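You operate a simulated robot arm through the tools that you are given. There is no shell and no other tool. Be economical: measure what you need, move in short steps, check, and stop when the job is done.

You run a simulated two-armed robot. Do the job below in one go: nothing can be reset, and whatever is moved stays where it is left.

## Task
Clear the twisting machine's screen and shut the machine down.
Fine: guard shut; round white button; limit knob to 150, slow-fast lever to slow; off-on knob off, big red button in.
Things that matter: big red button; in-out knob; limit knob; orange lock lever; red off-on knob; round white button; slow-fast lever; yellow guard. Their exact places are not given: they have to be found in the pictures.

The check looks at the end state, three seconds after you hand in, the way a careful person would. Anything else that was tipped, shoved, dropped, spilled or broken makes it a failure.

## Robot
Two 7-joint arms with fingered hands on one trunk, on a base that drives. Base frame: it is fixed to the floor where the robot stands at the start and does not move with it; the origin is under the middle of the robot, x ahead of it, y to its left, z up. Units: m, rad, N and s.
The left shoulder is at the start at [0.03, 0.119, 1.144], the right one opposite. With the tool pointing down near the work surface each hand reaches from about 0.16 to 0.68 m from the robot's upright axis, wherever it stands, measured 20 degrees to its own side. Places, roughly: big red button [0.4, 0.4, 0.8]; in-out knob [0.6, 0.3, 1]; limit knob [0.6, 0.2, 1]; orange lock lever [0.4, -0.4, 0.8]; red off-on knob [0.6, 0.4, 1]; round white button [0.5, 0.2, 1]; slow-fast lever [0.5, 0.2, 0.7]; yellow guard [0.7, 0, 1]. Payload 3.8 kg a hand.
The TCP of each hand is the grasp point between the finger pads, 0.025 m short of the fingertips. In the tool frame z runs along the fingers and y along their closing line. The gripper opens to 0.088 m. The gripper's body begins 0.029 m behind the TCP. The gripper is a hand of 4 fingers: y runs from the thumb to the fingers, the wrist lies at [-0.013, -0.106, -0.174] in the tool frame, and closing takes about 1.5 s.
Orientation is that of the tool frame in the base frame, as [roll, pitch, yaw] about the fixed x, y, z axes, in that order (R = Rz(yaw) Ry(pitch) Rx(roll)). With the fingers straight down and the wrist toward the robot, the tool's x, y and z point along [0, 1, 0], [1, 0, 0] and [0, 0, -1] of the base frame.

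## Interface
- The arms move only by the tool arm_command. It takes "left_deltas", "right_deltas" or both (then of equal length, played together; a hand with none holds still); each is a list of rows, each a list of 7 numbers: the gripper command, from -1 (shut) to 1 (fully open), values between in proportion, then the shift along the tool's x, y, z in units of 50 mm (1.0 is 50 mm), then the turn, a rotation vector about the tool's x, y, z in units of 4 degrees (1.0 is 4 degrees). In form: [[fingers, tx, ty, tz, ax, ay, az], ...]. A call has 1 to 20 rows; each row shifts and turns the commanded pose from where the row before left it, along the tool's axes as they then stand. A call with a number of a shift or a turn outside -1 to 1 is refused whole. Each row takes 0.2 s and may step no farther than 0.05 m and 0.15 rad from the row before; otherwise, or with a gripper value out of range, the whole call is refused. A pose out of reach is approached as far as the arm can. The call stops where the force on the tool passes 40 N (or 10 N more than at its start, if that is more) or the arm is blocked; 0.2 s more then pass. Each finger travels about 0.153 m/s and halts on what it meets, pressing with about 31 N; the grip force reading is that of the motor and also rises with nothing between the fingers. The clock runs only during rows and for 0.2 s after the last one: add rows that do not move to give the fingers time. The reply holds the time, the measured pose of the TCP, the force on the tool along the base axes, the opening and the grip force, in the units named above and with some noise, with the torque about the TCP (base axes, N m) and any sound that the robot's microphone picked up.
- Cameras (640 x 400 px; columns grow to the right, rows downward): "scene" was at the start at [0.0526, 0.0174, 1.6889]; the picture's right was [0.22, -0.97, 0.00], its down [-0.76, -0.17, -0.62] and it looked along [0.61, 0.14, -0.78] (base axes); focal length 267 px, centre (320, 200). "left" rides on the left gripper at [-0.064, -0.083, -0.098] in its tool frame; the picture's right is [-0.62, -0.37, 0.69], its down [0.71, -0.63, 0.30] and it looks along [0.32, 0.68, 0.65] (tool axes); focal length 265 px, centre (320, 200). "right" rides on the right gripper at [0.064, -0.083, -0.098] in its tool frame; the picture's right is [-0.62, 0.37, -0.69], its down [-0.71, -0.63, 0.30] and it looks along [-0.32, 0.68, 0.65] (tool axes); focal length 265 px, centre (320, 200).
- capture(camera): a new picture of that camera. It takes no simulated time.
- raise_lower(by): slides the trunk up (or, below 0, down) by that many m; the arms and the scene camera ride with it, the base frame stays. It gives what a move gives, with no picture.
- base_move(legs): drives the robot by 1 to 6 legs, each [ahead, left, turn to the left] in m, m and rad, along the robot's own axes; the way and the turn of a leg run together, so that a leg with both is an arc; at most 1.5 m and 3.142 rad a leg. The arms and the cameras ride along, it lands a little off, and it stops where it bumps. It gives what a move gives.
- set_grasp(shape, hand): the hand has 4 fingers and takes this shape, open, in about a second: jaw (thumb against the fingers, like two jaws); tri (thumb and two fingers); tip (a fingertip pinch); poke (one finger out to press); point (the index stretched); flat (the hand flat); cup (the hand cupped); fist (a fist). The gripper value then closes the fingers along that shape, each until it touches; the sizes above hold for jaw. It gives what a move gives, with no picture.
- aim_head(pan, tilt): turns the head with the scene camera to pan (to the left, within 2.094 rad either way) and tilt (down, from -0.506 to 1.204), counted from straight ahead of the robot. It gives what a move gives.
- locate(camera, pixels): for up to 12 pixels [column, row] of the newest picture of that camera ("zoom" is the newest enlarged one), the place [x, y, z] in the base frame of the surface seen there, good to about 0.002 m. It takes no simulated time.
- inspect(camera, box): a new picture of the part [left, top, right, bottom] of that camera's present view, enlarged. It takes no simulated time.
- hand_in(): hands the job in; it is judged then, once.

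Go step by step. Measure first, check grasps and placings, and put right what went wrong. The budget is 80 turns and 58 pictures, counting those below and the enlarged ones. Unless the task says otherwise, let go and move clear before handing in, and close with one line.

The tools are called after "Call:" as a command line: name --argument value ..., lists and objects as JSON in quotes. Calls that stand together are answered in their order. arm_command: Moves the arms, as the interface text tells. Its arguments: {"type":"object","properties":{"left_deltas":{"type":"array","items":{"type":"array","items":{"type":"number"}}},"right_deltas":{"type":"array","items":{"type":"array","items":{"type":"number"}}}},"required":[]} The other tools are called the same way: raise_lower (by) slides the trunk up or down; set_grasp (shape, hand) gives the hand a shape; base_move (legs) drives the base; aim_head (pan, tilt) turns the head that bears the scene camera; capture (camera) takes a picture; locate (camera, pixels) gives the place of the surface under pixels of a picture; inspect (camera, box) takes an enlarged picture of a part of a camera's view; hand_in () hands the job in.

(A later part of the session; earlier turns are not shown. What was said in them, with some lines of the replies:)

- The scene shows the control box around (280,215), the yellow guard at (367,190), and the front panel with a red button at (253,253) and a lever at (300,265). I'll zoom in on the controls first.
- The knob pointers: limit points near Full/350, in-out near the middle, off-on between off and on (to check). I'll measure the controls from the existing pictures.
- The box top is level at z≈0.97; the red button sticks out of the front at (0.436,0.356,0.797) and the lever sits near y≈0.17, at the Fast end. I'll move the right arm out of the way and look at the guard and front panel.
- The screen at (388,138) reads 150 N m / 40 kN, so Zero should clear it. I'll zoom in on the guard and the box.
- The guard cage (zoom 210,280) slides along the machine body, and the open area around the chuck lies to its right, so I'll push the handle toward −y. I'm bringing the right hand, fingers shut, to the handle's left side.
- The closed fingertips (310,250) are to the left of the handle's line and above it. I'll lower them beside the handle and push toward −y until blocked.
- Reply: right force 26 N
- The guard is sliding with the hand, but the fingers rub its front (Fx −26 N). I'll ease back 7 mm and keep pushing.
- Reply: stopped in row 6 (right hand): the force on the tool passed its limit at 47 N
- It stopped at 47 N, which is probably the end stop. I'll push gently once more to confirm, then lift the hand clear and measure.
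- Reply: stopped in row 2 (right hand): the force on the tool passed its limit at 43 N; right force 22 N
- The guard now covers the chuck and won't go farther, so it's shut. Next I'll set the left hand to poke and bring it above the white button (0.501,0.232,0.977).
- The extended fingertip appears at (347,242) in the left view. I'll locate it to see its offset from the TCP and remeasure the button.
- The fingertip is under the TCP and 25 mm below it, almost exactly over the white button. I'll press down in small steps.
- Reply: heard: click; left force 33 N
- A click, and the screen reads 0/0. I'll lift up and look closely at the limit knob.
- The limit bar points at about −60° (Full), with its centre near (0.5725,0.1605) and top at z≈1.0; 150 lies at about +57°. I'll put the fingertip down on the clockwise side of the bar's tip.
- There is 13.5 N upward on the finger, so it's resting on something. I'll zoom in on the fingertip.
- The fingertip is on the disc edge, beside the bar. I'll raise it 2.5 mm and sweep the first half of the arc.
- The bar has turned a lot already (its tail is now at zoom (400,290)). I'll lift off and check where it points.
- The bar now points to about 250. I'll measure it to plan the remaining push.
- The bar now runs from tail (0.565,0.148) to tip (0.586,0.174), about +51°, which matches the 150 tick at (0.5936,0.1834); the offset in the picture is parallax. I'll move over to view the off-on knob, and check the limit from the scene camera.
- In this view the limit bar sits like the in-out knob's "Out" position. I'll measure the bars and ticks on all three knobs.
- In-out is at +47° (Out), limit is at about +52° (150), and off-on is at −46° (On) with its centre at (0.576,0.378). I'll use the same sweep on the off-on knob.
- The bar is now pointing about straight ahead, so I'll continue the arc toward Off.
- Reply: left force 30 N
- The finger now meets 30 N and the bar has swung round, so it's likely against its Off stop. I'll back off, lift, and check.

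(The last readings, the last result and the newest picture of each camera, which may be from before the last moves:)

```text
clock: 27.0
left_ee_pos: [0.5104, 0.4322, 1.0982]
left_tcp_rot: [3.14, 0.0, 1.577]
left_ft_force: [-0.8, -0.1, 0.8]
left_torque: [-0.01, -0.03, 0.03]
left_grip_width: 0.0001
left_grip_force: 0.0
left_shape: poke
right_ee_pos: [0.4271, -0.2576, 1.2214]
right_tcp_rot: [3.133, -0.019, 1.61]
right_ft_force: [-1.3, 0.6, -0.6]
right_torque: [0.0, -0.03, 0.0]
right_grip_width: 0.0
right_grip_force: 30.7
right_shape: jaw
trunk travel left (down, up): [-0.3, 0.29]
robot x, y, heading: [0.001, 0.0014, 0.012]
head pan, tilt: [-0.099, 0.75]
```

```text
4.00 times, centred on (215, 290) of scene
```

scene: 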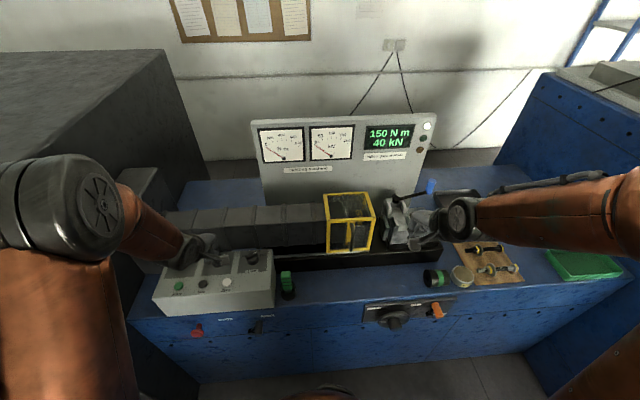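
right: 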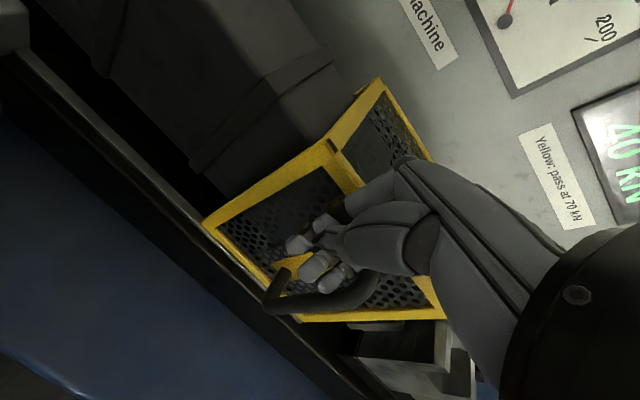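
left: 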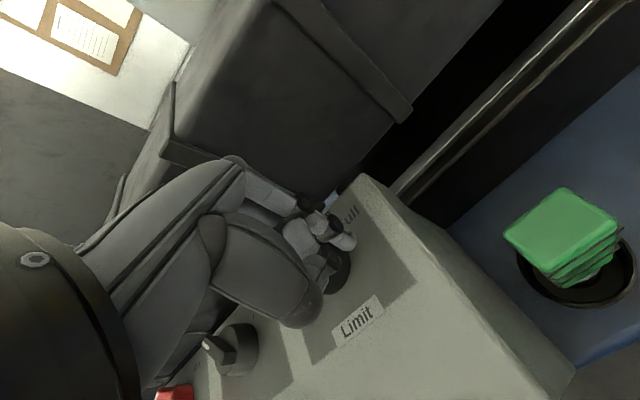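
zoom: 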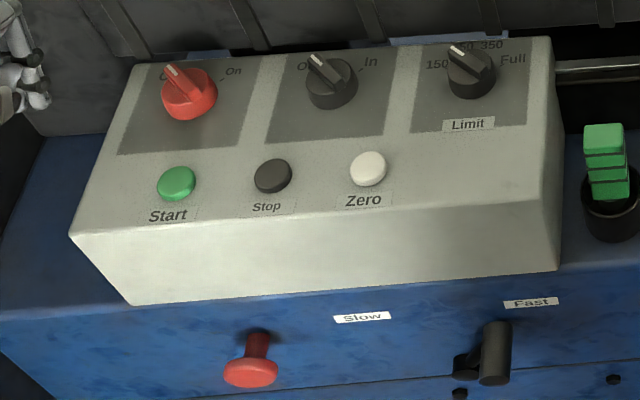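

The red knob is at Off and the limit at 150. Next is the lever, which looks like a pivoted arm with its hub midway between the labels; I'll take a closer look.

Call:
inspect --camera "scene" --box '[225, 305, 285, 345]'

Call:
locate --camera "zoom" --pixels '[[340, 150], [380, 150], [380, 100], [375, 205], [340, 205], [280, 205], [260, 170], [300, 190], [240, 60], [120, 140], [60, 140], [300, 260]]'

```text
10.00 times, centred on (255, 325) of scene
```

zoom: 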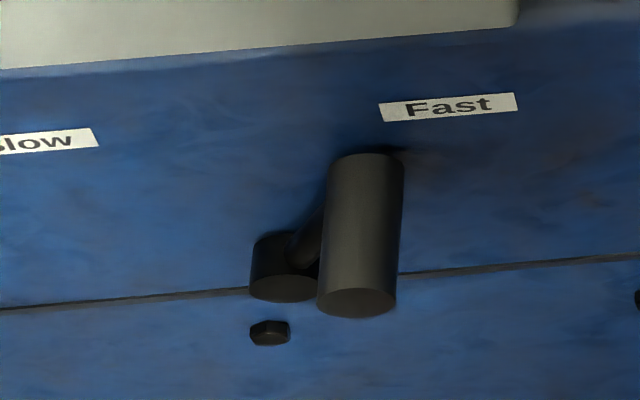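

```text
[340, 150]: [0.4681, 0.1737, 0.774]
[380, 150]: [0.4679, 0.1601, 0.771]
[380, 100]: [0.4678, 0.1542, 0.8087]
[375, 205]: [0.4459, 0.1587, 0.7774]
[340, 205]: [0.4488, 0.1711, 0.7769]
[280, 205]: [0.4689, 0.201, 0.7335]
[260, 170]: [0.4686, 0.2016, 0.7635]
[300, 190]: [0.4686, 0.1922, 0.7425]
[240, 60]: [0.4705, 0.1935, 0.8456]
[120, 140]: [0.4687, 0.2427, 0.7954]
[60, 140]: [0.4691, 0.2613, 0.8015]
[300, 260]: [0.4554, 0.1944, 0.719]
```

The lever's hub is at (0.455,0.198,0.71) and its grip, parallel to x, is at y≈0.164, z≈0.764, about 32° to the Fast side; it has to swing over to y≈0.232. I'll draw the left hand back and turn it so the finger points forward.

Call:
arm_command --left_deltas '[[-1, 0, -0.9, 0, 0, 0, 0], [-1, 0, -0.9, 0, 0, 0, 0], [-1, 0, -0.4, 0, -1, 0, 0], [-1, 0, 0, 0, -1, 0, 0], [-1, 0, 0, 0, -1, 0, 0], [-1, 0, 0, 0, -1, 0, 0], [-1, 0, 0, 0, -1, 0, 0], [-1, 0, 0, 0, -1, 0, 0], [-1, 0, 0, 0, -1, 0, 0], [-1, 0, 0, 0, -1, 0, 0], [-1, 0, 0, 0, -1, 0, 0], [-1, 0, 0, 0, -1, 0, 0], [-1, 0, 0, 0, -1, 0, 0], [-1, 0, 0, 0, -1, 0, 0], [-1, 0, 0, 0, -1, 0, 0], [-1, 0, 0, 0, -1, 0, 0], [-1, 0, 0, 0, -1, 0, 0], [-1, 0, 0, 0, -1, 0, 0], [-1, 0, 0, 0, -1, 0, 0]]'

Call:
arm_command --left_deltas '[[-1, 0, 0, 0, -1, 0, 0], [-1, 0, 0, 0, -1, 0, 0], [-1, 0, 0, 0, -1, 0, 0], [-1, 0, 0, 0, -1, 0, 0], [-1, 0, 0, 0, -1, 0, 0], [-1, 0, 0, 0, -0.5, 0, 0], [-1, 0, 0, 0, 0, 0, 0]]'

Call:
capture --camera "left"

```text
clock: 31.0
left_ee_pos: [0.4017, 0.4305, 1.0963]
left_tcp_rot: [1.952, 0.001, 1.573]
left_ft_force: [1.1, -0.2, 0.7]
left_torque: [0.01, -0.02, 0.0]
left_grip_width: 0.0
left_grip_force: 0.0
left_shape: poke
right_ee_pos: [0.4279, -0.2582, 1.2227]
right_tcp_rot: [3.134, -0.019, 1.611]
right_ft_force: [0.5, 0.0, -0.5]
right_torque: [-0.03, -0.01, 0.01]
right_grip_width: 0.0
right_grip_force: 30.9
right_shape: jaw
trunk travel left (down, up): [-0.3, 0.29]
robot x, y, heading: [-0.0011, -0.0036, 0.008]
head pan, tilt: [-0.099, 0.75]
```

```text
clock: 32.6
left_ee_pos: [0.4014, 0.4316, 1.0963]
left_tcp_rot: [1.571, 0.0, 1.578]
left_ft_force: [-0.3, -0.4, 0.5]
left_torque: [0.0, 0.02, 0.02]
left_grip_width: 0.0002
left_grip_force: 0.2
left_shape: poke
right_ee_pos: [0.4267, -0.2585, 1.2217]
right_tcp_rot: [3.135, -0.017, 1.612]
right_ft_force: [-1.4, -0.5, 0.1]
right_torque: [0.0, 0.0, -0.01]
right_grip_width: 0.0
right_grip_force: 31.1
right_shape: jaw
trunk travel left (down, up): [-0.3, 0.29]
robot x, y, heading: [0.0014, 0.0006, 0.005]
head pan, tilt: [-0.099, 0.75]
```

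```text
21 pictures are left
```

left: 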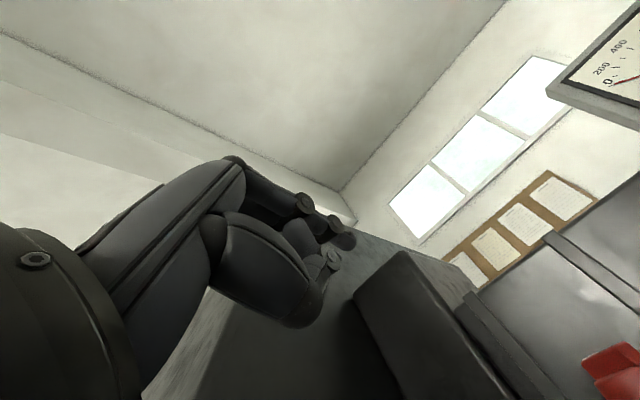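

The finger now points straight ahead. I'll back up, shift to y≈0.12 (right of the lever), and come down to lever height.

Call:
arm_command --left_deltas '[[-1, 0, 0, -1, 0, 0, 0], [-1, -0.89, 0, 0, 0, 0, 0], [-1, -0.89, 0, 0, 0, 0, 0], [-1, -0.89, 0, 0, 0, 0, 0], [-1, -0.89, 0, 0, 0, 0, 0], [-1, -0.89, 0, 0, 0, 0, 0], [-1, -0.89, 0, 0, 0, 0, 0], [-1, -0.89, 0, 0, 0, 0, 0], [-1, 0, -0.97, 0, 0, 0, 0], [-1, 0, -0.97, 0, 0, 0, 0], [-1, 0, -0.97, 0, 0, 0, 0], [-1, 0, -0.97, 0, 0, 0, 0], [-1, 0, -0.97, 0, 0, 0, 0], [-1, 0, -0.97, 0, 0, 0, 0], [-1, 0, -0.97, 0, 0, 0, 0], [-1, 0, 0, 0, 0, 0, 0]]'

Call:
aim_head --pan 0.4 --tilt 1.0

Call:
capture --camera "scene"

Call:
capture --camera "left"

```text
clock: 36.0
left_ee_pos: [0.3624, 0.1798, 0.8859]
left_tcp_rot: [1.575, -0.002, 1.575]
left_ft_force: [-0.2, -0.1, 0.6]
left_torque: [-0.03, 0.06, 0.0]
left_grip_width: 0.0002
left_grip_force: 0.1
left_shape: poke
left hand out of reach, approached as far as the arm can: row 12, 13, 14, 15
right_ee_pos: [0.4273, -0.2596, 1.2221]
right_tcp_rot: [3.136, -0.021, 1.609]
right_ft_force: [0.1, 0.5, 1.3]
right_torque: [-0.02, 0.0, 0.01]
right_grip_width: 0.0
right_grip_force: 31.7
right_shape: jaw
trunk travel left (down, up): [-0.3, 0.29]
robot x, y, heading: [-0.0019, -0.0034, 0.004]
head pan, tilt: [-0.099, 0.75]
```

```text
clock: 37.0
left_ee_pos: [0.3616, 0.1787, 0.8854]
left_tcp_rot: [1.572, 0.0, 1.576]
left_ft_force: [0.3, 0.9, 0.0]
left_torque: [-0.02, -0.02, -0.02]
left_grip_width: 0.0
left_grip_force: 0.1
left_shape: poke
right_ee_pos: [0.4288, -0.2588, 1.2217]
right_tcp_rot: [3.134, -0.02, 1.609]
right_ft_force: [-0.7, -0.3, 0.2]
right_torque: [0.01, -0.01, 0.0]
right_grip_width: 0.0001
right_grip_force: 31.0
right_shape: jaw
trunk travel left (down, up): [-0.3, 0.29]
robot x, y, heading: [-0.0002, -0.0013, 0.004]
head pan, tilt: [0.4, 1.0]
```

```text
20 pictures are left
```

scene: 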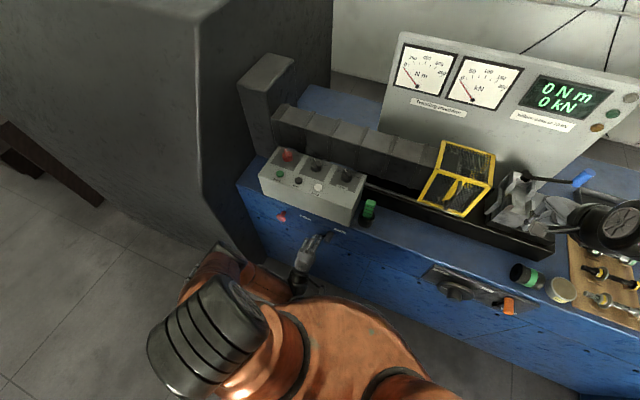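

```text
19 pictures are left
```

left: 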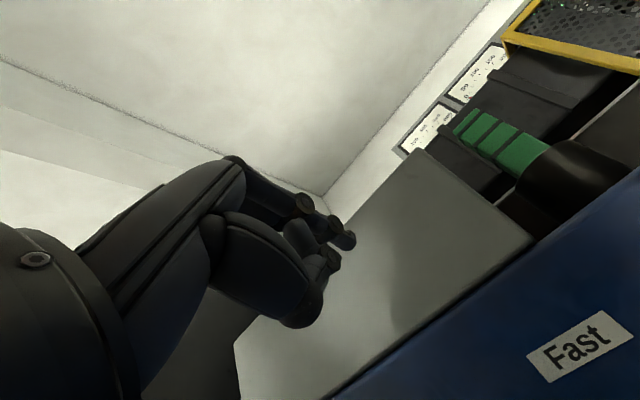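

The arm hit its reach limit at z 0.885. I'll drive back 0.22 m and lower the trunk 0.15 m to get a better working position.

Call:
base_move --legs '[[-0.22, 0, 0]]'

Call:
raise_lower --by -0.15

Call:
arm_command --left_deltas '[[-1, -0.5, 0, 0, 0, 0, 0], [-1, -0.5, 0, 0, 0, 0, 0]]'

```text
clock: 38.7
left_ee_pos: [0.1388, 0.1769, 0.8869]
left_tcp_rot: [1.572, -0.001, 1.572]
left_ft_force: [-0.4, 1.0, 0.4]
left_torque: [-0.02, -0.03, -0.02]
left_grip_width: 0.0001
left_grip_force: 0.1
left_shape: poke
right_ee_pos: [0.2038, -0.2612, 1.2226]
right_tcp_rot: [3.134, -0.02, 1.605]
right_ft_force: [-0.3, 0.0, -0.7]
right_torque: [0.0, -0.01, -0.01]
right_grip_width: 0.0
right_grip_force: 30.9
right_shape: jaw
trunk travel left (down, up): [-0.3, 0.29]
robot x, y, heading: [-0.2229, -0.0007, -0.0]
head pan, tilt: [0.4, 1.0]
```

```text
clock: 40.4
left_ee_pos: [0.1391, 0.1758, 0.7363]
left_tcp_rot: [1.572, 0.0, 1.573]
left_ft_force: [-0.5, 0.4, -0.1]
left_torque: [0.02, 0.0, 0.01]
left_grip_width: 0.0
left_grip_force: 0.0
left_shape: poke
right_ee_pos: [0.2034, -0.2598, 1.0718]
right_tcp_rot: [3.134, -0.019, 1.607]
right_ft_force: [0.5, -1.3, 0.4]
right_torque: [-0.02, -0.03, -0.01]
right_grip_width: 0.0002
right_grip_force: 31.4
right_shape: jaw
trunk travel left (down, up): [-0.15, 0.44]
robot x, y, heading: [-0.2219, -0.0029, 0.003]
head pan, tilt: [0.4, 1.0]
```

```text
clock: 41.0
left_ee_pos: [0.1406, 0.1374, 0.7568]
left_tcp_rot: [1.575, -0.002, 1.569]
left_ft_force: [-0.5, 0.8, 0.0]
left_torque: [0.02, -0.03, 0.0]
left_grip_width: 0.0001
left_grip_force: 0.1
left_shape: poke
left hand out of reach, approached as far as the arm can: row 1, 2
right_ee_pos: [0.2052, -0.2604, 1.071]
right_tcp_rot: [3.135, -0.019, 1.606]
right_ft_force: [-0.7, 0.0, -0.8]
right_torque: [0.04, 0.01, 0.01]
right_grip_width: 0.0
right_grip_force: 31.4
right_shape: jaw
trunk travel left (down, up): [-0.15, 0.44]
robot x, y, heading: [-0.2254, 0.0008, -0.0]
head pan, tilt: [0.4, 1.0]
```

The commanded pose may differ from the measured one here. I'll move forward in free space and read it.

Call:
arm_command --left_deltas '[[-1, 0, 0, 0.8, 0, 0, 0], [-1, 0, 0, 0.8, 0, 0, 0], [-1, 0, 0, 0.8, 0, 0, 0], [-1, 0, 0, 0.4, 0, 0, 0], [-1, 0, 0, 0, 0, 0, 0]]'

Call:
capture --camera "scene"

```text
clock: 42.2
left_ee_pos: [0.2827, 0.1365, 0.7561]
left_tcp_rot: [1.571, 0.0, 1.57]
left_ft_force: [0.6, 0.1, -0.4]
left_torque: [0.02, 0.01, 0.01]
left_grip_width: 0.0
left_grip_force: 0.1
left_shape: poke
right_ee_pos: [0.2047, -0.2606, 1.0726]
right_tcp_rot: [3.136, -0.019, 1.606]
right_ft_force: [0.1, -0.6, -0.6]
right_torque: [-0.01, 0.02, 0.0]
right_grip_width: 0.0
right_grip_force: 30.9
right_shape: jaw
trunk travel left (down, up): [-0.15, 0.44]
robot x, y, heading: [-0.2219, 0.0012, -0.001]
head pan, tilt: [0.4, 1.0]
```

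```text
18 pictures are left
```

scene: 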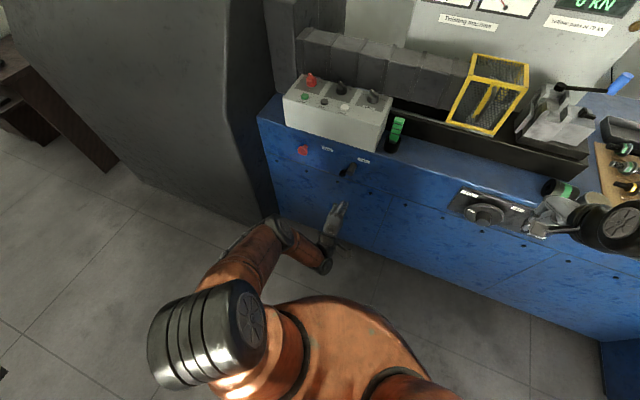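

The hand tracks properly now, at (0.283,0.137,0.756). I'll zoom in on the lever from this view and measure its grip end.

Call:
inspect --camera "scene" --box '[280, 130, 400, 250]'

```text
3.33 times, centred on (340, 190) of scene
```

zoom: 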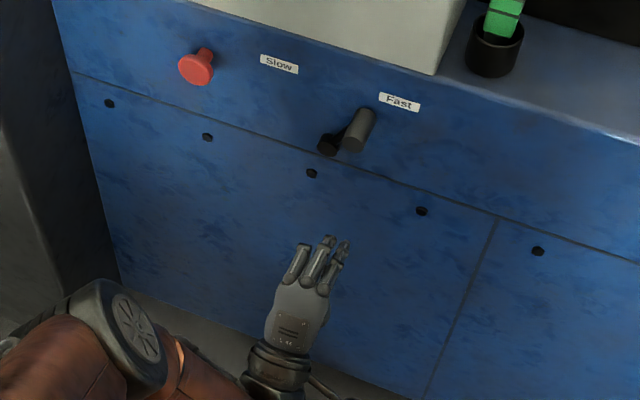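

Call:
locate --camera "zoom" --pixels '[[350, 142], [352, 125], [362, 113], [370, 125], [343, 125], [325, 150], [327, 240], [300, 250], [343, 243], [197, 72], [184, 66], [210, 68]]'

```text
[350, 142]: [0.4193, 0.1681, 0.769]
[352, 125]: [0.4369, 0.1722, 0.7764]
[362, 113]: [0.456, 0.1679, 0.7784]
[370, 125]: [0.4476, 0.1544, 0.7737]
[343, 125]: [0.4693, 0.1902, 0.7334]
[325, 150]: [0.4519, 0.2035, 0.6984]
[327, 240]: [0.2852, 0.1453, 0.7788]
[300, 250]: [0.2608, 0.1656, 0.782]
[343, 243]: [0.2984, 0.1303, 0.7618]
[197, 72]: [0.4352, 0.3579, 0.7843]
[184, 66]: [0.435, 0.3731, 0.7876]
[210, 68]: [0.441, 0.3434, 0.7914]
```

The index is the outermost finger and the curled neighbours would hit the grip end (x≈0.418), so I'll switch the left hand to a closed jaw with straight fingers, go in right of the grip, and sweep to +y.

Call:
set_grasp --hand "left" --shape "jaw"

Call:
arm_command --left_deltas '[[-1, -0.4, 0, 0, 0, 0, 0], [-1, -0.4, 0.1, 0, 0, 0, 0], [-1, 0, 0.1, 0, 0, 0, 0], [-1, 0, 0, 0, 0, 0, 0], [-1, 0, 0, 0, 0, 0, 0], [-1, 0, 0, 0, 0, 0, 0], [-1, 0, 0, 0.8, 0, 0, 0], [-1, 0, 0, 0.8, 0, 0, 0], [-1, 0, 0, 0.6, 0, 0, 0], [-1, 0, 0, 0.6, 0, 0, 0], [-1, 0, 0, 0, 0, 0, 0]]'

Call:
inspect --camera "scene" --box '[280, 130, 400, 250]'

```text
clock: 43.1
left_ee_pos: [0.2827, 0.1376, 0.7563]
left_tcp_rot: [1.574, -0.002, 1.57]
left_ft_force: [0.7, -0.6, -0.6]
left_torque: [-0.03, 0.04, 0.05]
left_grip_width: 0.0881
left_grip_force: 0.1
left_shape: jaw
right_ee_pos: [0.2038, -0.2612, 1.072]
right_tcp_rot: [3.135, -0.02, 1.605]
right_ft_force: [-0.6, -0.2, 0.1]
right_torque: [0.03, -0.02, 0.02]
right_grip_width: 0.0003
right_grip_force: 31.3
right_shape: jaw
trunk travel left (down, up): [-0.15, 0.44]
robot x, y, heading: [-0.2222, 0.0012, -0.001]
head pan, tilt: [0.4, 1.0]
```

```text
clock: 45.5
left_ee_pos: [0.3549, 0.1062, 0.7875]
left_tcp_rot: [1.574, -0.001, 1.574]
left_ft_force: [0.1, 0.7, -0.9]
left_torque: [-0.03, 0.02, 0.02]
left_grip_width: 0.0
left_grip_force: 31.6
left_shape: jaw
left hand out of reach, approached as far as the arm can: row 1, 8, 9, 10
right_ee_pos: [0.2036, -0.2616, 1.0722]
right_tcp_rot: [3.133, -0.019, 1.606]
right_ft_force: [0.8, 0.6, -0.2]
right_torque: [0.02, 0.01, 0.02]
right_grip_width: 0.0
right_grip_force: 31.3
right_shape: jaw
trunk travel left (down, up): [-0.15, 0.44]
robot x, y, heading: [-0.2248, 0.0044, -0.0]
head pan, tilt: [0.4, 1.0]
```

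```text
3.33 times, centred on (340, 190) of scene
```

zoom: 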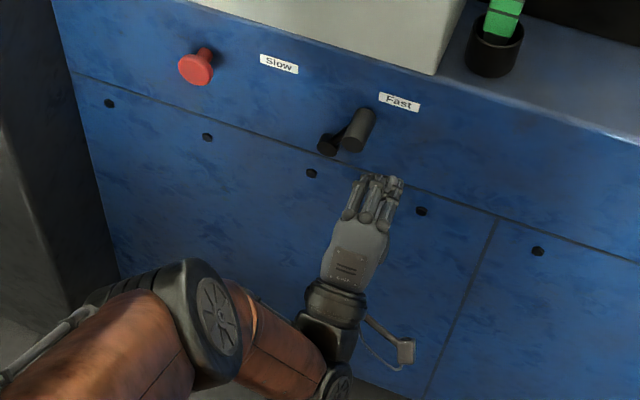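

The left arm can't reach that far right in this pose. I'll drive the base 0.15 m right and lower the trunk 5 cm, then reposition.

Call:
base_move --legs '[[0, -0.15, 0]]'

Call:
raise_lower --by -0.05

Call:
arm_command --left_deltas '[[-1, 0.9, 0, -0.2, 0, 0, 0], [-1, 0.9, 0, -0.2, 0, 0, 0], [-1, 0.9, 0, 0, 0, 0, 0], [-1, 0, 0, 0, 0, 0, 0]]'

```text
clock: 46.9
left_ee_pos: [0.3534, -0.0461, 0.7867]
left_tcp_rot: [1.574, -0.003, 1.572]
left_ft_force: [0.0, -1.2, -0.1]
left_torque: [0.02, -0.04, 0.06]
left_grip_width: 0.0002
left_grip_force: 30.6
left_shape: jaw
right_ee_pos: [0.2047, -0.4138, 1.0704]
right_tcp_rot: [3.135, -0.022, 1.607]
right_ft_force: [-0.3, 0.1, -0.1]
right_torque: [0.01, 0.0, -0.01]
right_grip_width: 0.0
right_grip_force: 31.4
right_shape: jaw
trunk travel left (down, up): [-0.15, 0.44]
robot x, y, heading: [-0.2219, -0.1569, 0.005]
head pan, tilt: [0.4, 1.0]
```

```text
clock: 47.8
left_ee_pos: [0.3542, -0.046, 0.7379]
left_tcp_rot: [1.573, -0.001, 1.572]
left_ft_force: [-0.3, 0.2, 0.5]
left_torque: [0.01, 0.01, -0.01]
left_grip_width: 0.0002
left_grip_force: 31.6
left_shape: jaw
right_ee_pos: [0.2039, -0.4121, 1.0204]
right_tcp_rot: [3.135, -0.02, 1.606]
right_ft_force: [0.5, -1.1, 1.1]
right_torque: [0.01, -0.02, 0.0]
right_grip_width: 0.0002
right_grip_force: 31.2
right_shape: jaw
trunk travel left (down, up): [-0.1, 0.49]
robot x, y, heading: [-0.2239, -0.1508, 0.004]
head pan, tilt: [0.4, 1.0]
```

```text
clock: 48.8
left_ee_pos: [0.3321, 0.0886, 0.7369]
left_tcp_rot: [1.575, -0.002, 1.572]
left_ft_force: [-0.4, 0.3, 0.2]
left_torque: [-0.01, 0.03, -0.01]
left_grip_width: 0.0
left_grip_force: 30.9
left_shape: jaw
right_ee_pos: [0.2042, -0.4112, 1.0204]
right_tcp_rot: [3.134, -0.021, 1.606]
right_ft_force: [-0.2, 1.2, -0.2]
right_torque: [-0.01, 0.01, 0.0]
right_grip_width: 0.0
right_grip_force: 31.3
right_shape: jaw
trunk travel left (down, up): [-0.1, 0.49]
robot x, y, heading: [-0.2223, -0.1492, -0.001]
head pan, tilt: [0.4, 1.0]
```

The hand is now at (0.332,0.089,0.737), comfortably in reach. I'll raise it to z≈0.763 and advance to x≈0.425, right of the grip.

Call:
arm_command --left_deltas '[[-1, 0, 0.52, 0, 0, 0, 0], [-1, 0, 0, 0.7, 0, 0, 0], [-1, 0, 0, 0.7, 0, 0, 0], [-1, 0, 0, 0.46, 0, 0, 0], [-1, 0, 0, 0, 0, 0, 0]]'

Call:
capture --camera "scene"

```text
clock: 50.0
left_ee_pos: [0.4248, 0.0888, 0.766]
left_tcp_rot: [1.576, 0.0, 1.573]
left_ft_force: [-0.1, 0.3, 0.1]
left_torque: [-0.01, 0.02, 0.02]
left_grip_width: 0.0
left_grip_force: 30.8
left_shape: jaw
left hand out of reach, approached as far as the arm can: row 4
right_ee_pos: [0.2044, -0.4123, 1.0219]
right_tcp_rot: [3.136, -0.021, 1.605]
right_ft_force: [0.7, 0.8, -0.3]
right_torque: [0.0, 0.01, 0.02]
right_grip_width: 0.0
right_grip_force: 30.5
right_shape: jaw
trunk travel left (down, up): [-0.1, 0.49]
robot x, y, heading: [-0.2212, -0.1507, -0.003]
head pan, tilt: [0.4, 1.0]
```

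```text
15 pictures are left
```

scene: 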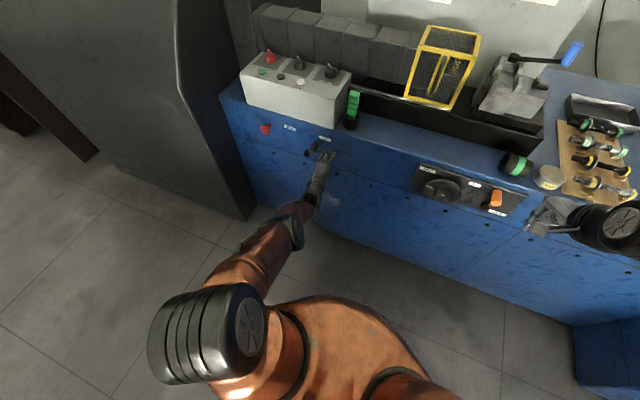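

The hand is beside the lever grip at (318,150). I'll sweep to +y with a slight arc.

Call:
arm_command --left_deltas '[[-1, 0.3, 0, 0, 0, 0, 0], [-1, 0.3, 0, 0, 0, 0, 0], [-1, 0.3, 0, 0, 0, 0, 0], [-1, 0.3, 0.05, 0, 0, 0, 0], [-1, 0.3, 0.03, 0, 0, 0, 0], [-1, 0.3, -0.03, 0, 0, 0, 0], [-1, 0.3, -0.05, 0, 0, 0, 0], [-1, 0.2, 0, 0, 0, 0, 0]]'

Call:
inspect --camera "scene" --box '[240, 90, 380, 200]'

```text
clock: 51.8
left_ee_pos: [0.4114, 0.1747, 0.7766]
left_tcp_rot: [1.575, -0.001, 1.574]
left_ft_force: [0.4, -1.2, -0.2]
left_torque: [0.02, 0.0, -0.02]
left_grip_width: 0.0002
left_grip_force: 31.1
left_shape: jaw
left hand out of reach, approached as far as the arm can: row 2, 3, 5, 6, 7, 8
right_ee_pos: [0.2051, -0.411, 1.0218]
right_tcp_rot: [3.135, -0.022, 1.606]
right_ft_force: [-0.2, 0.1, -0.2]
right_torque: [0.01, -0.02, 0.02]
right_grip_width: 0.0
right_grip_force: 30.7
right_shape: jaw
trunk travel left (down, up): [-0.1, 0.49]
robot x, y, heading: [-0.2249, -0.1502, 0.003]
head pan, tilt: [0.4, 1.0]
```

```text
3.64 times, centred on (310, 145) of scene
```

zoom: 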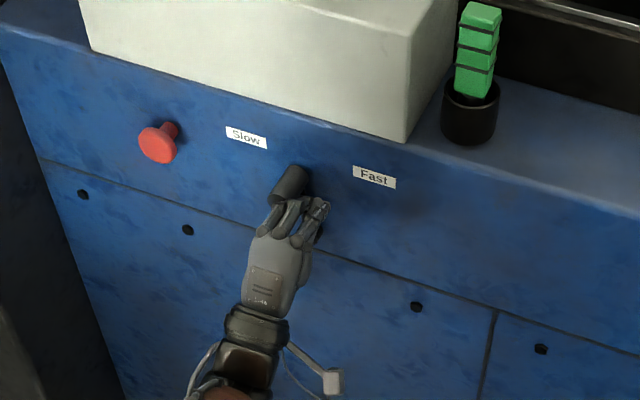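

The lever has swung most of the way (zoom 290,185), but the arm is at full stretch. I'll pull out, drive forward 8 cm, and finish the push.

Call:
arm_command --left_deltas '[[-1, -0.2, 0, -0.6, 0, 0, 0], [-1, 0, 0, -0.9, 0, 0, 0], [-1, 0, 0, -0.9, 0, 0, 0], [-1, 0, 0, -0.9, 0, 0, 0], [-1, 0, 0, 0, 0, 0, 0]]'

Call:
base_move --legs '[[0.09, 0, 0]]'

Call:
inspect --camera "scene" --box '[220, 90, 380, 220]'

```text
clock: 53.0
left_ee_pos: [0.2472, 0.165, 0.7796]
left_tcp_rot: [1.572, -0.001, 1.573]
left_ft_force: [0.1, 0.4, 0.8]
left_torque: [-0.02, -0.04, 0.01]
left_grip_width: 0.0
left_grip_force: 31.2
left_shape: jaw
right_ee_pos: [0.2042, -0.4122, 1.021]
right_tcp_rot: [3.136, -0.019, 1.605]
right_ft_force: [0.7, 1.4, 1.0]
right_torque: [-0.03, 0.0, 0.0]
right_grip_width: 0.0
right_grip_force: 30.9
right_shape: jaw
trunk travel left (down, up): [-0.1, 0.49]
robot x, y, heading: [-0.2256, -0.153, 0.003]
head pan, tilt: [0.4, 1.0]
```

```text
clock: 54.1
left_ee_pos: [0.3376, 0.1642, 0.7786]
left_tcp_rot: [1.574, -0.001, 1.568]
left_ft_force: [0.4, 0.2, -0.8]
left_torque: [-0.01, 0.01, 0.02]
left_grip_width: 0.0001
left_grip_force: 31.3
left_shape: jaw
right_ee_pos: [0.2937, -0.4119, 1.0204]
right_tcp_rot: [3.136, -0.018, 1.605]
right_ft_force: [1.1, -0.5, -0.2]
right_torque: [0.01, 0.02, 0.0]
right_grip_width: 0.0001
right_grip_force: 31.4
right_shape: jaw
trunk travel left (down, up): [-0.1, 0.49]
robot x, y, heading: [-0.1371, -0.1504, 0.004]
head pan, tilt: [0.4, 1.0]
```

```text
3.08 times, centred on (300, 155) of scene
```

zoom: 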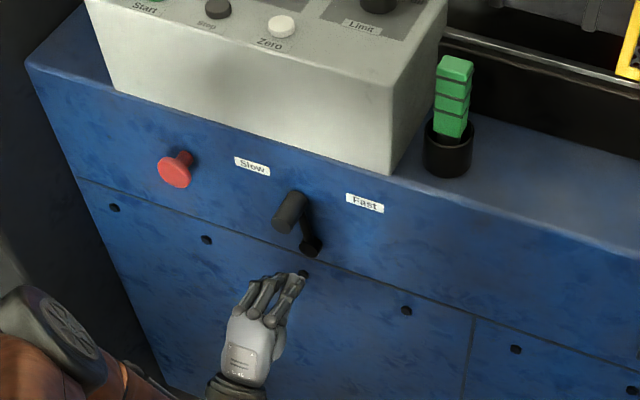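

Call:
locate --camera "zoom" --pixels '[[283, 218], [290, 205], [295, 195], [306, 212], [310, 250], [290, 285], [262, 292], [175, 172], [165, 165], [185, 180], [175, 160], [175, 184]]'

```text
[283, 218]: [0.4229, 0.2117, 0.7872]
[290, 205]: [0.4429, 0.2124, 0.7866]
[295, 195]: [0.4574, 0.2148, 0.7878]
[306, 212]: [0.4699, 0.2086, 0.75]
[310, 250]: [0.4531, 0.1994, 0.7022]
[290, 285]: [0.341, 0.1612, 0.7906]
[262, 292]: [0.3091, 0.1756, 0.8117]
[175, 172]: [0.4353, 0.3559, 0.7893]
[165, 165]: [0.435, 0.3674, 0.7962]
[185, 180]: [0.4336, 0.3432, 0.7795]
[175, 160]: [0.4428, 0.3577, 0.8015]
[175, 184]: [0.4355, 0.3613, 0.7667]
```

The grip is now at y≈0.212, past the top; Slow should be near y≈0.232. I'll go in at y≈0.15 and push further until it stops.

Call:
arm_command --left_deltas '[[-1, -0.35, -0.2, 0, 0, 0, 0], [-1, 0, 0, 0.6, 0, 0, 0], [-1, 0, 0, 0.6, 0, 0, 0], [-1, 0, 0, 0.54, 0, 0, 0], [-1, 0.25, 0, 0, 0, 0, 0], [-1, 0.25, 0, 0, 0, 0, 0], [-1, 0.25, 0, 0, 0, 0, 0], [-1, 0.2, -0.04, 0, 0, 0, 0], [-1, 0.2, -0.04, 0, 0, 0, 0], [-1, 0.15, -0.04, 0, 0, 0, 0], [-1, 0.15, -0.04, 0, 0, 0, 0]]'

```text
clock: 56.5
left_ee_pos: [0.4249, 0.2014, 0.7588]
left_tcp_rot: [1.577, 0.002, 1.54]
left_ft_force: [-6.5, -16.4, 3.5]
left_torque: [0.24, -0.11, 0.07]
left_grip_width: 0.0
left_grip_force: 31.4
left_shape: jaw
right_ee_pos: [0.2904, -0.4151, 1.0208]
right_tcp_rot: [3.135, -0.021, 1.601]
right_ft_force: [0.2, -0.2, -0.5]
right_torque: [-0.01, 0.01, 0.01]
right_grip_width: 0.0001
right_grip_force: 30.8
right_shape: jaw
trunk travel left (down, up): [-0.1, 0.49]
robot x, y, heading: [-0.1337, -0.1547, -0.004]
head pan, tilt: [0.4, 1.0]
stopped in row 11 (left hand): the force on the tool passed its limit at 43 N (the readings are from after the stop); the commanded pose is now the measured one
```

It stopped at 43 N with the hand at y=0.201, consistent with the lever against its Slow stop. I'll back out and shift the base 0.15 m left to face the red button.

Call:
arm_command --left_deltas '[[-1, -0.2, 0, -0.2, 0, 0, 0], [-1, 0, 0, -0.9, 0, 0, 0], [-1, 0, 0, -0.9, 0, 0, 0], [-1, 0, 0, -0.5, 0, 0, 0.4], [-1, 0, 0, 0, 0, 0, 0]]'

Call:
base_move --legs '[[0, 0.15, 0]]'

Call:
inspect --camera "scene" --box '[220, 90, 400, 240]'

```text
clock: 57.7
left_ee_pos: [0.2993, 0.1979, 0.7593]
left_tcp_rot: [1.576, -0.028, 1.547]
left_ft_force: [0.7, 0.0, -0.6]
left_torque: [-0.03, -0.02, -0.01]
left_grip_width: 0.0
left_grip_force: 31.0
left_shape: jaw
right_ee_pos: [0.2919, -0.4144, 1.0204]
right_tcp_rot: [3.135, -0.018, 1.601]
right_ft_force: [0.0, -0.4, -0.3]
right_torque: [-0.01, 0.01, 0.0]
right_grip_width: 0.0
right_grip_force: 30.8
right_shape: jaw
trunk travel left (down, up): [-0.1, 0.49]
robot x, y, heading: [-0.1347, -0.149, -0.001]
head pan, tilt: [0.4, 1.0]
```

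```text
clock: 59.1
left_ee_pos: [0.3017, 0.3506, 0.7588]
left_tcp_rot: [1.576, -0.026, 1.546]
left_ft_force: [-0.1, 0.5, -0.4]
left_torque: [-0.03, 0.0, -0.01]
left_grip_width: 0.0
left_grip_force: 30.8
left_shape: jaw
right_ee_pos: [0.2914, -0.261, 1.0225]
right_tcp_rot: [3.136, -0.02, 1.6]
right_ft_force: [0.0, 0.3, -0.1]
right_torque: [-0.04, -0.01, -0.03]
right_grip_width: 0.0
right_grip_force: 30.9
right_shape: jaw
trunk travel left (down, up): [-0.1, 0.49]
robot x, y, heading: [-0.1331, 0.0037, -0.002]
head pan, tilt: [0.4, 1.0]
```

```text
2.67 times, centred on (310, 165) of scene
```

zoom: 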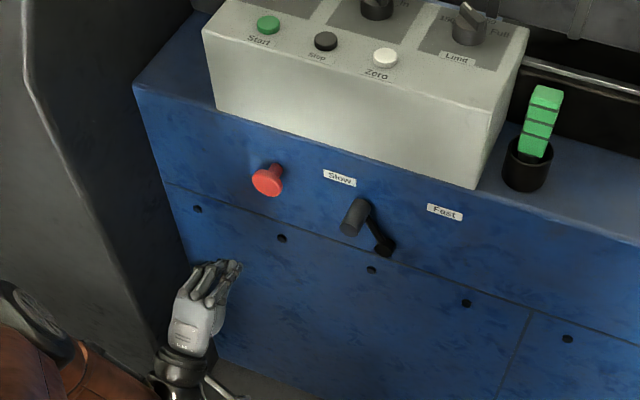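

The lever now leans to Slow (zoom 355,215). I'll align the closed fingertips with the red button at (0.435,0.356,0.785) and press along +x.

Call:
arm_command --left_deltas '[[-1, 0.17, 0.52, 0, 0, 0, 0], [-1, 0, 0, 0.8, 0, 0, 0], [-1, 0, 0, 0.8, 0, 0, 0], [-1, 0, 0, 0.4, 0, 0, 0], [-1, 0, 0, 0.12, 0, 0, 0], [-1, 0, 0, 0.12, 0, 0, 0], [-1, 0, 0, 0.12, 0, 0, 0], [-1, 0, 0, 0.12, 0, 0, 0], [-1, 0, 0, 0.12, 0, 0, 0], [-1, 0, 0, 0.12, 0, 0, 0], [-1, 0, 0, 0.1, 0, 0, 0]]'

Call:
inspect --camera "scene" --box '[220, 90, 400, 240]'

```text
clock: 61.1
left_ee_pos: [0.4221, 0.3545, 0.7865]
left_tcp_rot: [1.566, -0.025, 1.543]
left_ft_force: [-27.1, -5.5, 8.0]
left_torque: [-0.02, -0.17, -0.18]
left_grip_width: 0.0
left_grip_force: 31.5
left_shape: jaw
right_ee_pos: [0.2879, -0.2619, 1.0224]
right_tcp_rot: [3.132, -0.02, 1.602]
right_ft_force: [-0.2, 0.6, 0.2]
right_torque: [-0.02, 0.02, 0.02]
right_grip_width: 0.0
right_grip_force: 31.2
right_shape: jaw
trunk travel left (down, up): [-0.1, 0.49]
robot x, y, heading: [-0.1345, 0.0001, -0.001]
head pan, tilt: [0.4, 1.0]
stopped in row 9 (left hand): the force on the tool passed its limit at 45 N (the readings are from after the stop); the commanded pose is now the measured one
```

```text
2.67 times, centred on (310, 165) of scene
```

zoom: 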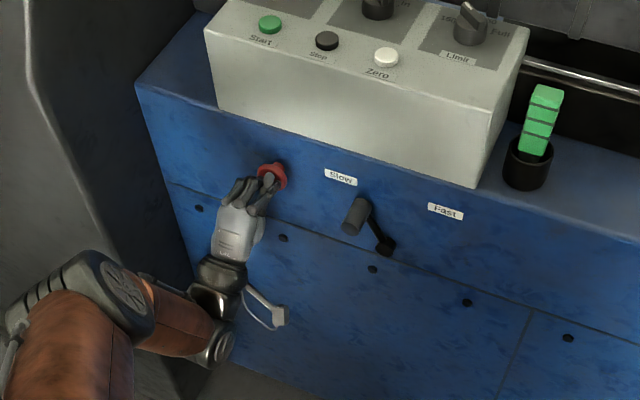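

The button went in about 10 mm and met a hard stop. I'll withdraw and check whether it stays in.

Call:
arm_command --left_deltas '[[-1, 0, 0, -0.4, 0, 0, 0], [-1, 0, 0, -0.9, 0, 0, 0], [-1, 0, 0, -0.9, 0, 0, 0], [-1, 0, 0, -0.9, 0, 0, 0], [-1, 0, 0, 0, 0, 0, 0]]'

Call:
aim_head --pan 0.2 --tilt 0.8

Call:
capture --camera "scene"

```text
clock: 62.3
left_ee_pos: [0.2714, 0.3584, 0.7839]
left_tcp_rot: [1.571, -0.026, 1.546]
left_ft_force: [0.5, 1.0, 0.1]
left_torque: [-0.02, 0.03, 0.0]
left_grip_width: 0.0002
left_grip_force: 30.8
left_shape: jaw
right_ee_pos: [0.291, -0.262, 1.0207]
right_tcp_rot: [3.135, -0.019, 1.604]
right_ft_force: [0.0, 0.2, 1.2]
right_torque: [0.0, -0.01, -0.03]
right_grip_width: 0.0
right_grip_force: 31.3
right_shape: jaw
trunk travel left (down, up): [-0.1, 0.49]
robot x, y, heading: [-0.1324, 0.0019, -0.002]
head pan, tilt: [0.4, 1.0]
```

```text
clock: 63.0
left_ee_pos: [0.2722, 0.3597, 0.7839]
left_tcp_rot: [1.572, -0.026, 1.548]
left_ft_force: [-0.1, -0.5, -0.4]
left_torque: [0.0, 0.02, 0.02]
left_grip_width: 0.0001
left_grip_force: 30.8
left_shape: jaw
right_ee_pos: [0.2912, -0.2622, 1.0221]
right_tcp_rot: [3.135, -0.019, 1.601]
right_ft_force: [0.5, -0.4, -0.8]
right_torque: [0.04, 0.02, -0.02]
right_grip_width: 0.0001
right_grip_force: 31.5
right_shape: jaw
trunk travel left (down, up): [-0.1, 0.49]
robot x, y, heading: [-0.1314, 0.0032, -0.004]
head pan, tilt: [0.201, 0.799]
```

```text
10 pictures are left
```

scene: 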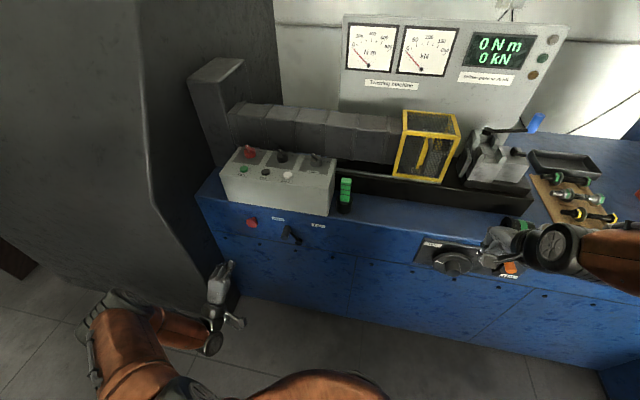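

Call:
inspect --camera "scene" --box '[210, 140, 350, 250]'

Call:
locate --camera "zoom" --pixels '[[185, 375], [195, 380], [365, 405], [340, 410], [170, 48], [185, 70], [500, 62], [480, 52], [350, 60], [320, 45], [362, 390], [350, 395]]'

Call:
inspect --camera "scene" --box '[380, 90, 540, 210]'

```text
3.64 times, centred on (280, 195) of scene
```

zoom: 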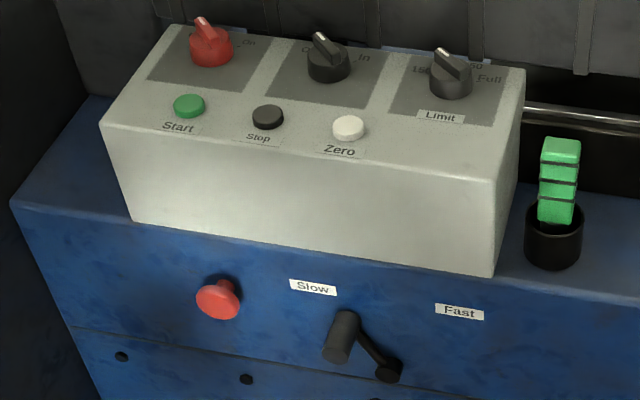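

```text
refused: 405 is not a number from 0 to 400
```

```text
3.33 times, centred on (460, 150) of scene
```

zoom: 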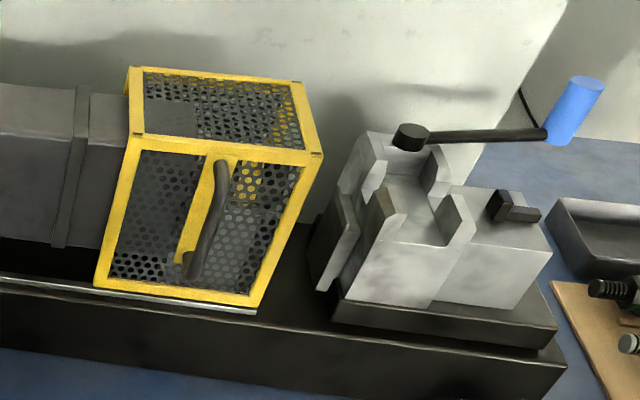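

The guard sits at the end of its rail, and the knobs and lever look right. I still need to measure whether the red button stayed in.

Call:
locate --camera "scene" --pixels '[[269, 222], [270, 223], [268, 222], [252, 223], [250, 222], [288, 232], [306, 232], [300, 230], [430, 170], [456, 120], [326, 158], [312, 160]]'

Call:
inspect --camera "scene" --box '[235, 205, 315, 255]'

Call:
locate --camera "zoom" --pixels '[[130, 150], [115, 140], [145, 150], [160, 120], [440, 170], [470, 170], [440, 230], [480, 250], [540, 250]]'

```text
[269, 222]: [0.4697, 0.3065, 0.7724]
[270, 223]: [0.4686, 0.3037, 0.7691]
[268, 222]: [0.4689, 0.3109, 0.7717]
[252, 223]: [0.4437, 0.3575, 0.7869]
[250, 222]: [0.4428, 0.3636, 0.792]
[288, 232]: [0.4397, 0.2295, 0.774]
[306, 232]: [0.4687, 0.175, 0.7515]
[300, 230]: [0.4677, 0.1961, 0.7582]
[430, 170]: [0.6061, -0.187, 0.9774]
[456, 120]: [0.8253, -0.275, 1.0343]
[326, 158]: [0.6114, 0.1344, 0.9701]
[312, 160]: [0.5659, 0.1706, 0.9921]
```

```text
8.00 times, centred on (275, 230) of scene
```

zoom: 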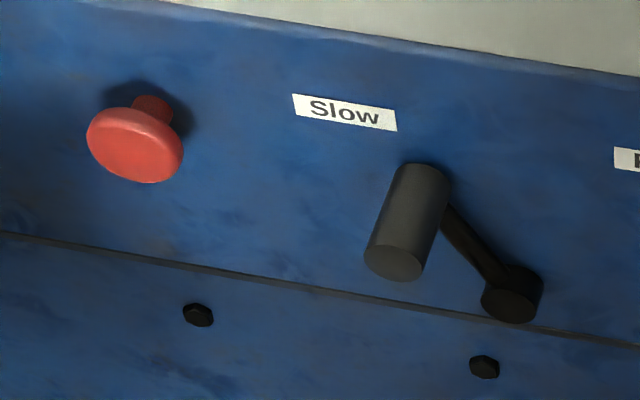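

```text
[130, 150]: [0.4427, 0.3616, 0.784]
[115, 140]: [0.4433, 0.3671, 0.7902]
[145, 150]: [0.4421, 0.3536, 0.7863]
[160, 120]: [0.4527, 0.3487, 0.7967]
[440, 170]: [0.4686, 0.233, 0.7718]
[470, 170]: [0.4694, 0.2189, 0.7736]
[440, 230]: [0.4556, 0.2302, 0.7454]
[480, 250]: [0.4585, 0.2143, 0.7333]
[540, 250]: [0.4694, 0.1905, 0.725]
```

The button face moved from x=0.435 to 0.443 and stayed there, and the lever is at y≈0.230, Slow. I'll press the button once more to confirm it's bottomed.

Call:
arm_command --left_deltas '[[-1, 0, 0, 0.9, 0, 0, 0], [-1, 0, 0, 0.9, 0, 0, 0], [-1, 0, 0, 0.85, 0, 0, 0], [-1, 0, 0, 0.15, 0, 0, 0], [-1, 0, 0, 0.12, 0, 0, 0], [-1, 0, 0, 0.12, 0, 0, 0], [-1, 0, 0, 0.12, 0, 0, 0], [-1, 0, 0, 0.12, 0, 0, 0], [-1, 0, 0, 0.12, 0, 0, 0]]'

Call:
arm_command --left_deltas '[[-1, 0, 0, -0.4, 0, 0, 0], [-1, 0, 0, -0.9, 0, 0, 0], [-1, 0, 0, -0.9, 0, 0, 0], [-1, 0, 0, -0.9, 0, 0, 0], [-1, 0, 0, 0, 0, 0, 0]]'

Call:
inspect --camera "scene" --box '[235, 205, 315, 255]'

Call:
locate --camera "zoom" --pixels '[[130, 150], [115, 140], [145, 150]]'

```text
clock: 64.7
left_ee_pos: [0.4225, 0.3552, 0.7849]
left_tcp_rot: [1.561, -0.023, 1.544]
left_ft_force: [-28.4, -5.9, 8.0]
left_torque: [-0.03, -0.08, -0.21]
left_grip_width: 0.0
left_grip_force: 31.2
left_shape: jaw
right_ee_pos: [0.2899, -0.2624, 1.0226]
right_tcp_rot: [3.134, -0.02, 1.605]
right_ft_force: [-0.4, -0.2, 0.1]
right_torque: [0.01, 0.03, 0.02]
right_grip_width: 0.0
right_grip_force: 30.9
right_shape: jaw
trunk travel left (down, up): [-0.1, 0.49]
robot x, y, heading: [-0.1357, -0.0024, 0.006]
head pan, tilt: [0.201, 0.799]
stopped in row 8 (left hand): the force on the tool passed its limit at 46 N (the readings are from after the stop); the commanded pose is now the measured one
```

```text
clock: 65.9
left_ee_pos: [0.273, 0.3597, 0.7838]
left_tcp_rot: [1.567, -0.024, 1.547]
left_ft_force: [0.2, 0.1, 0.0]
left_torque: [0.01, 0.05, -0.01]
left_grip_width: 0.0
left_grip_force: 30.9
left_shape: jaw
right_ee_pos: [0.2918, -0.2621, 1.0204]
right_tcp_rot: [3.135, -0.02, 1.603]
right_ft_force: [0.1, -0.2, -0.1]
right_torque: [0.0, 0.0, 0.0]
right_grip_width: 0.0
right_grip_force: 30.7
right_shape: jaw
trunk travel left (down, up): [-0.1, 0.49]
robot x, y, heading: [-0.1339, -0.001, -0.002]
head pan, tilt: [0.201, 0.799]
```

```text
8.00 times, centred on (275, 230) of scene
```

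zoom: 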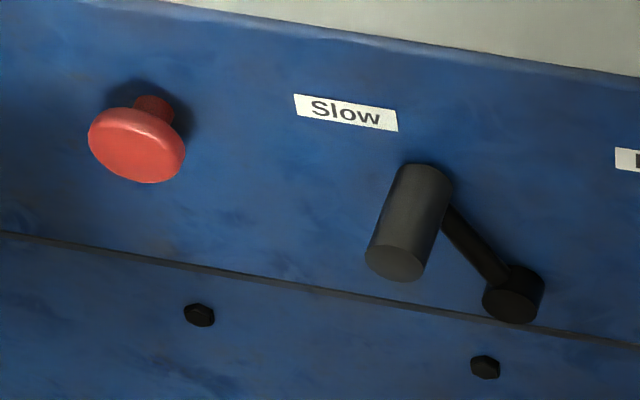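

```text
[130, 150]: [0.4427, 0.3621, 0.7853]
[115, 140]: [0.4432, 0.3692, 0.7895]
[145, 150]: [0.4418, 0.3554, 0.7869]
```

The button stopped at the same depth both times, so it's fully in. One last check of the limit knob's angle.

Call:
inspect --camera "scene" --box '[235, 140, 340, 185]'

Call:
locate --camera "scene" --pixels '[[313, 157], [318, 161], [309, 154], [311, 155], [275, 151], [278, 154], [283, 157], [246, 147], [250, 151], [254, 154]]'

```text
6.10 times, centred on (288, 162) of scene
```

zoom: 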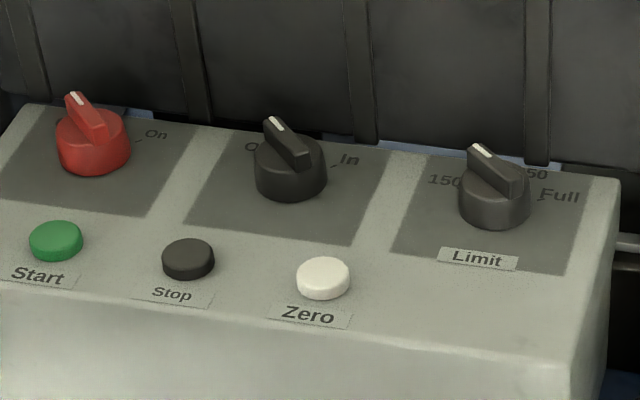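

```text
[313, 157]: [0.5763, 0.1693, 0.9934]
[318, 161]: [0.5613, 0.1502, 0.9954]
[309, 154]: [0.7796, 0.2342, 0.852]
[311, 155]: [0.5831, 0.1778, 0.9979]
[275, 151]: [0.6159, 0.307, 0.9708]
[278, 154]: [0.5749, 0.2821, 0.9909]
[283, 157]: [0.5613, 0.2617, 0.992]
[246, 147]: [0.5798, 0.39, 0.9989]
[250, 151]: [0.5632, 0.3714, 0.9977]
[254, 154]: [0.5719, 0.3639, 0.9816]
```

The limit bar is parallel to the Off and Out bars at about +50°, in line with the 150 tick. The guard is shut, the screen reads 0/0, the lever is at Slow, the red knob is Off, the red button is in, and both hands are clear, so I'm handing in.

Call:
hand_in

```text
The job is handed in.
```

I handed the job in with the screen cleared and the machine shut down: guard shut, screen at 0 N m / 0 kN, limit at 150, lever at Slow, red knob Off and big red button in.
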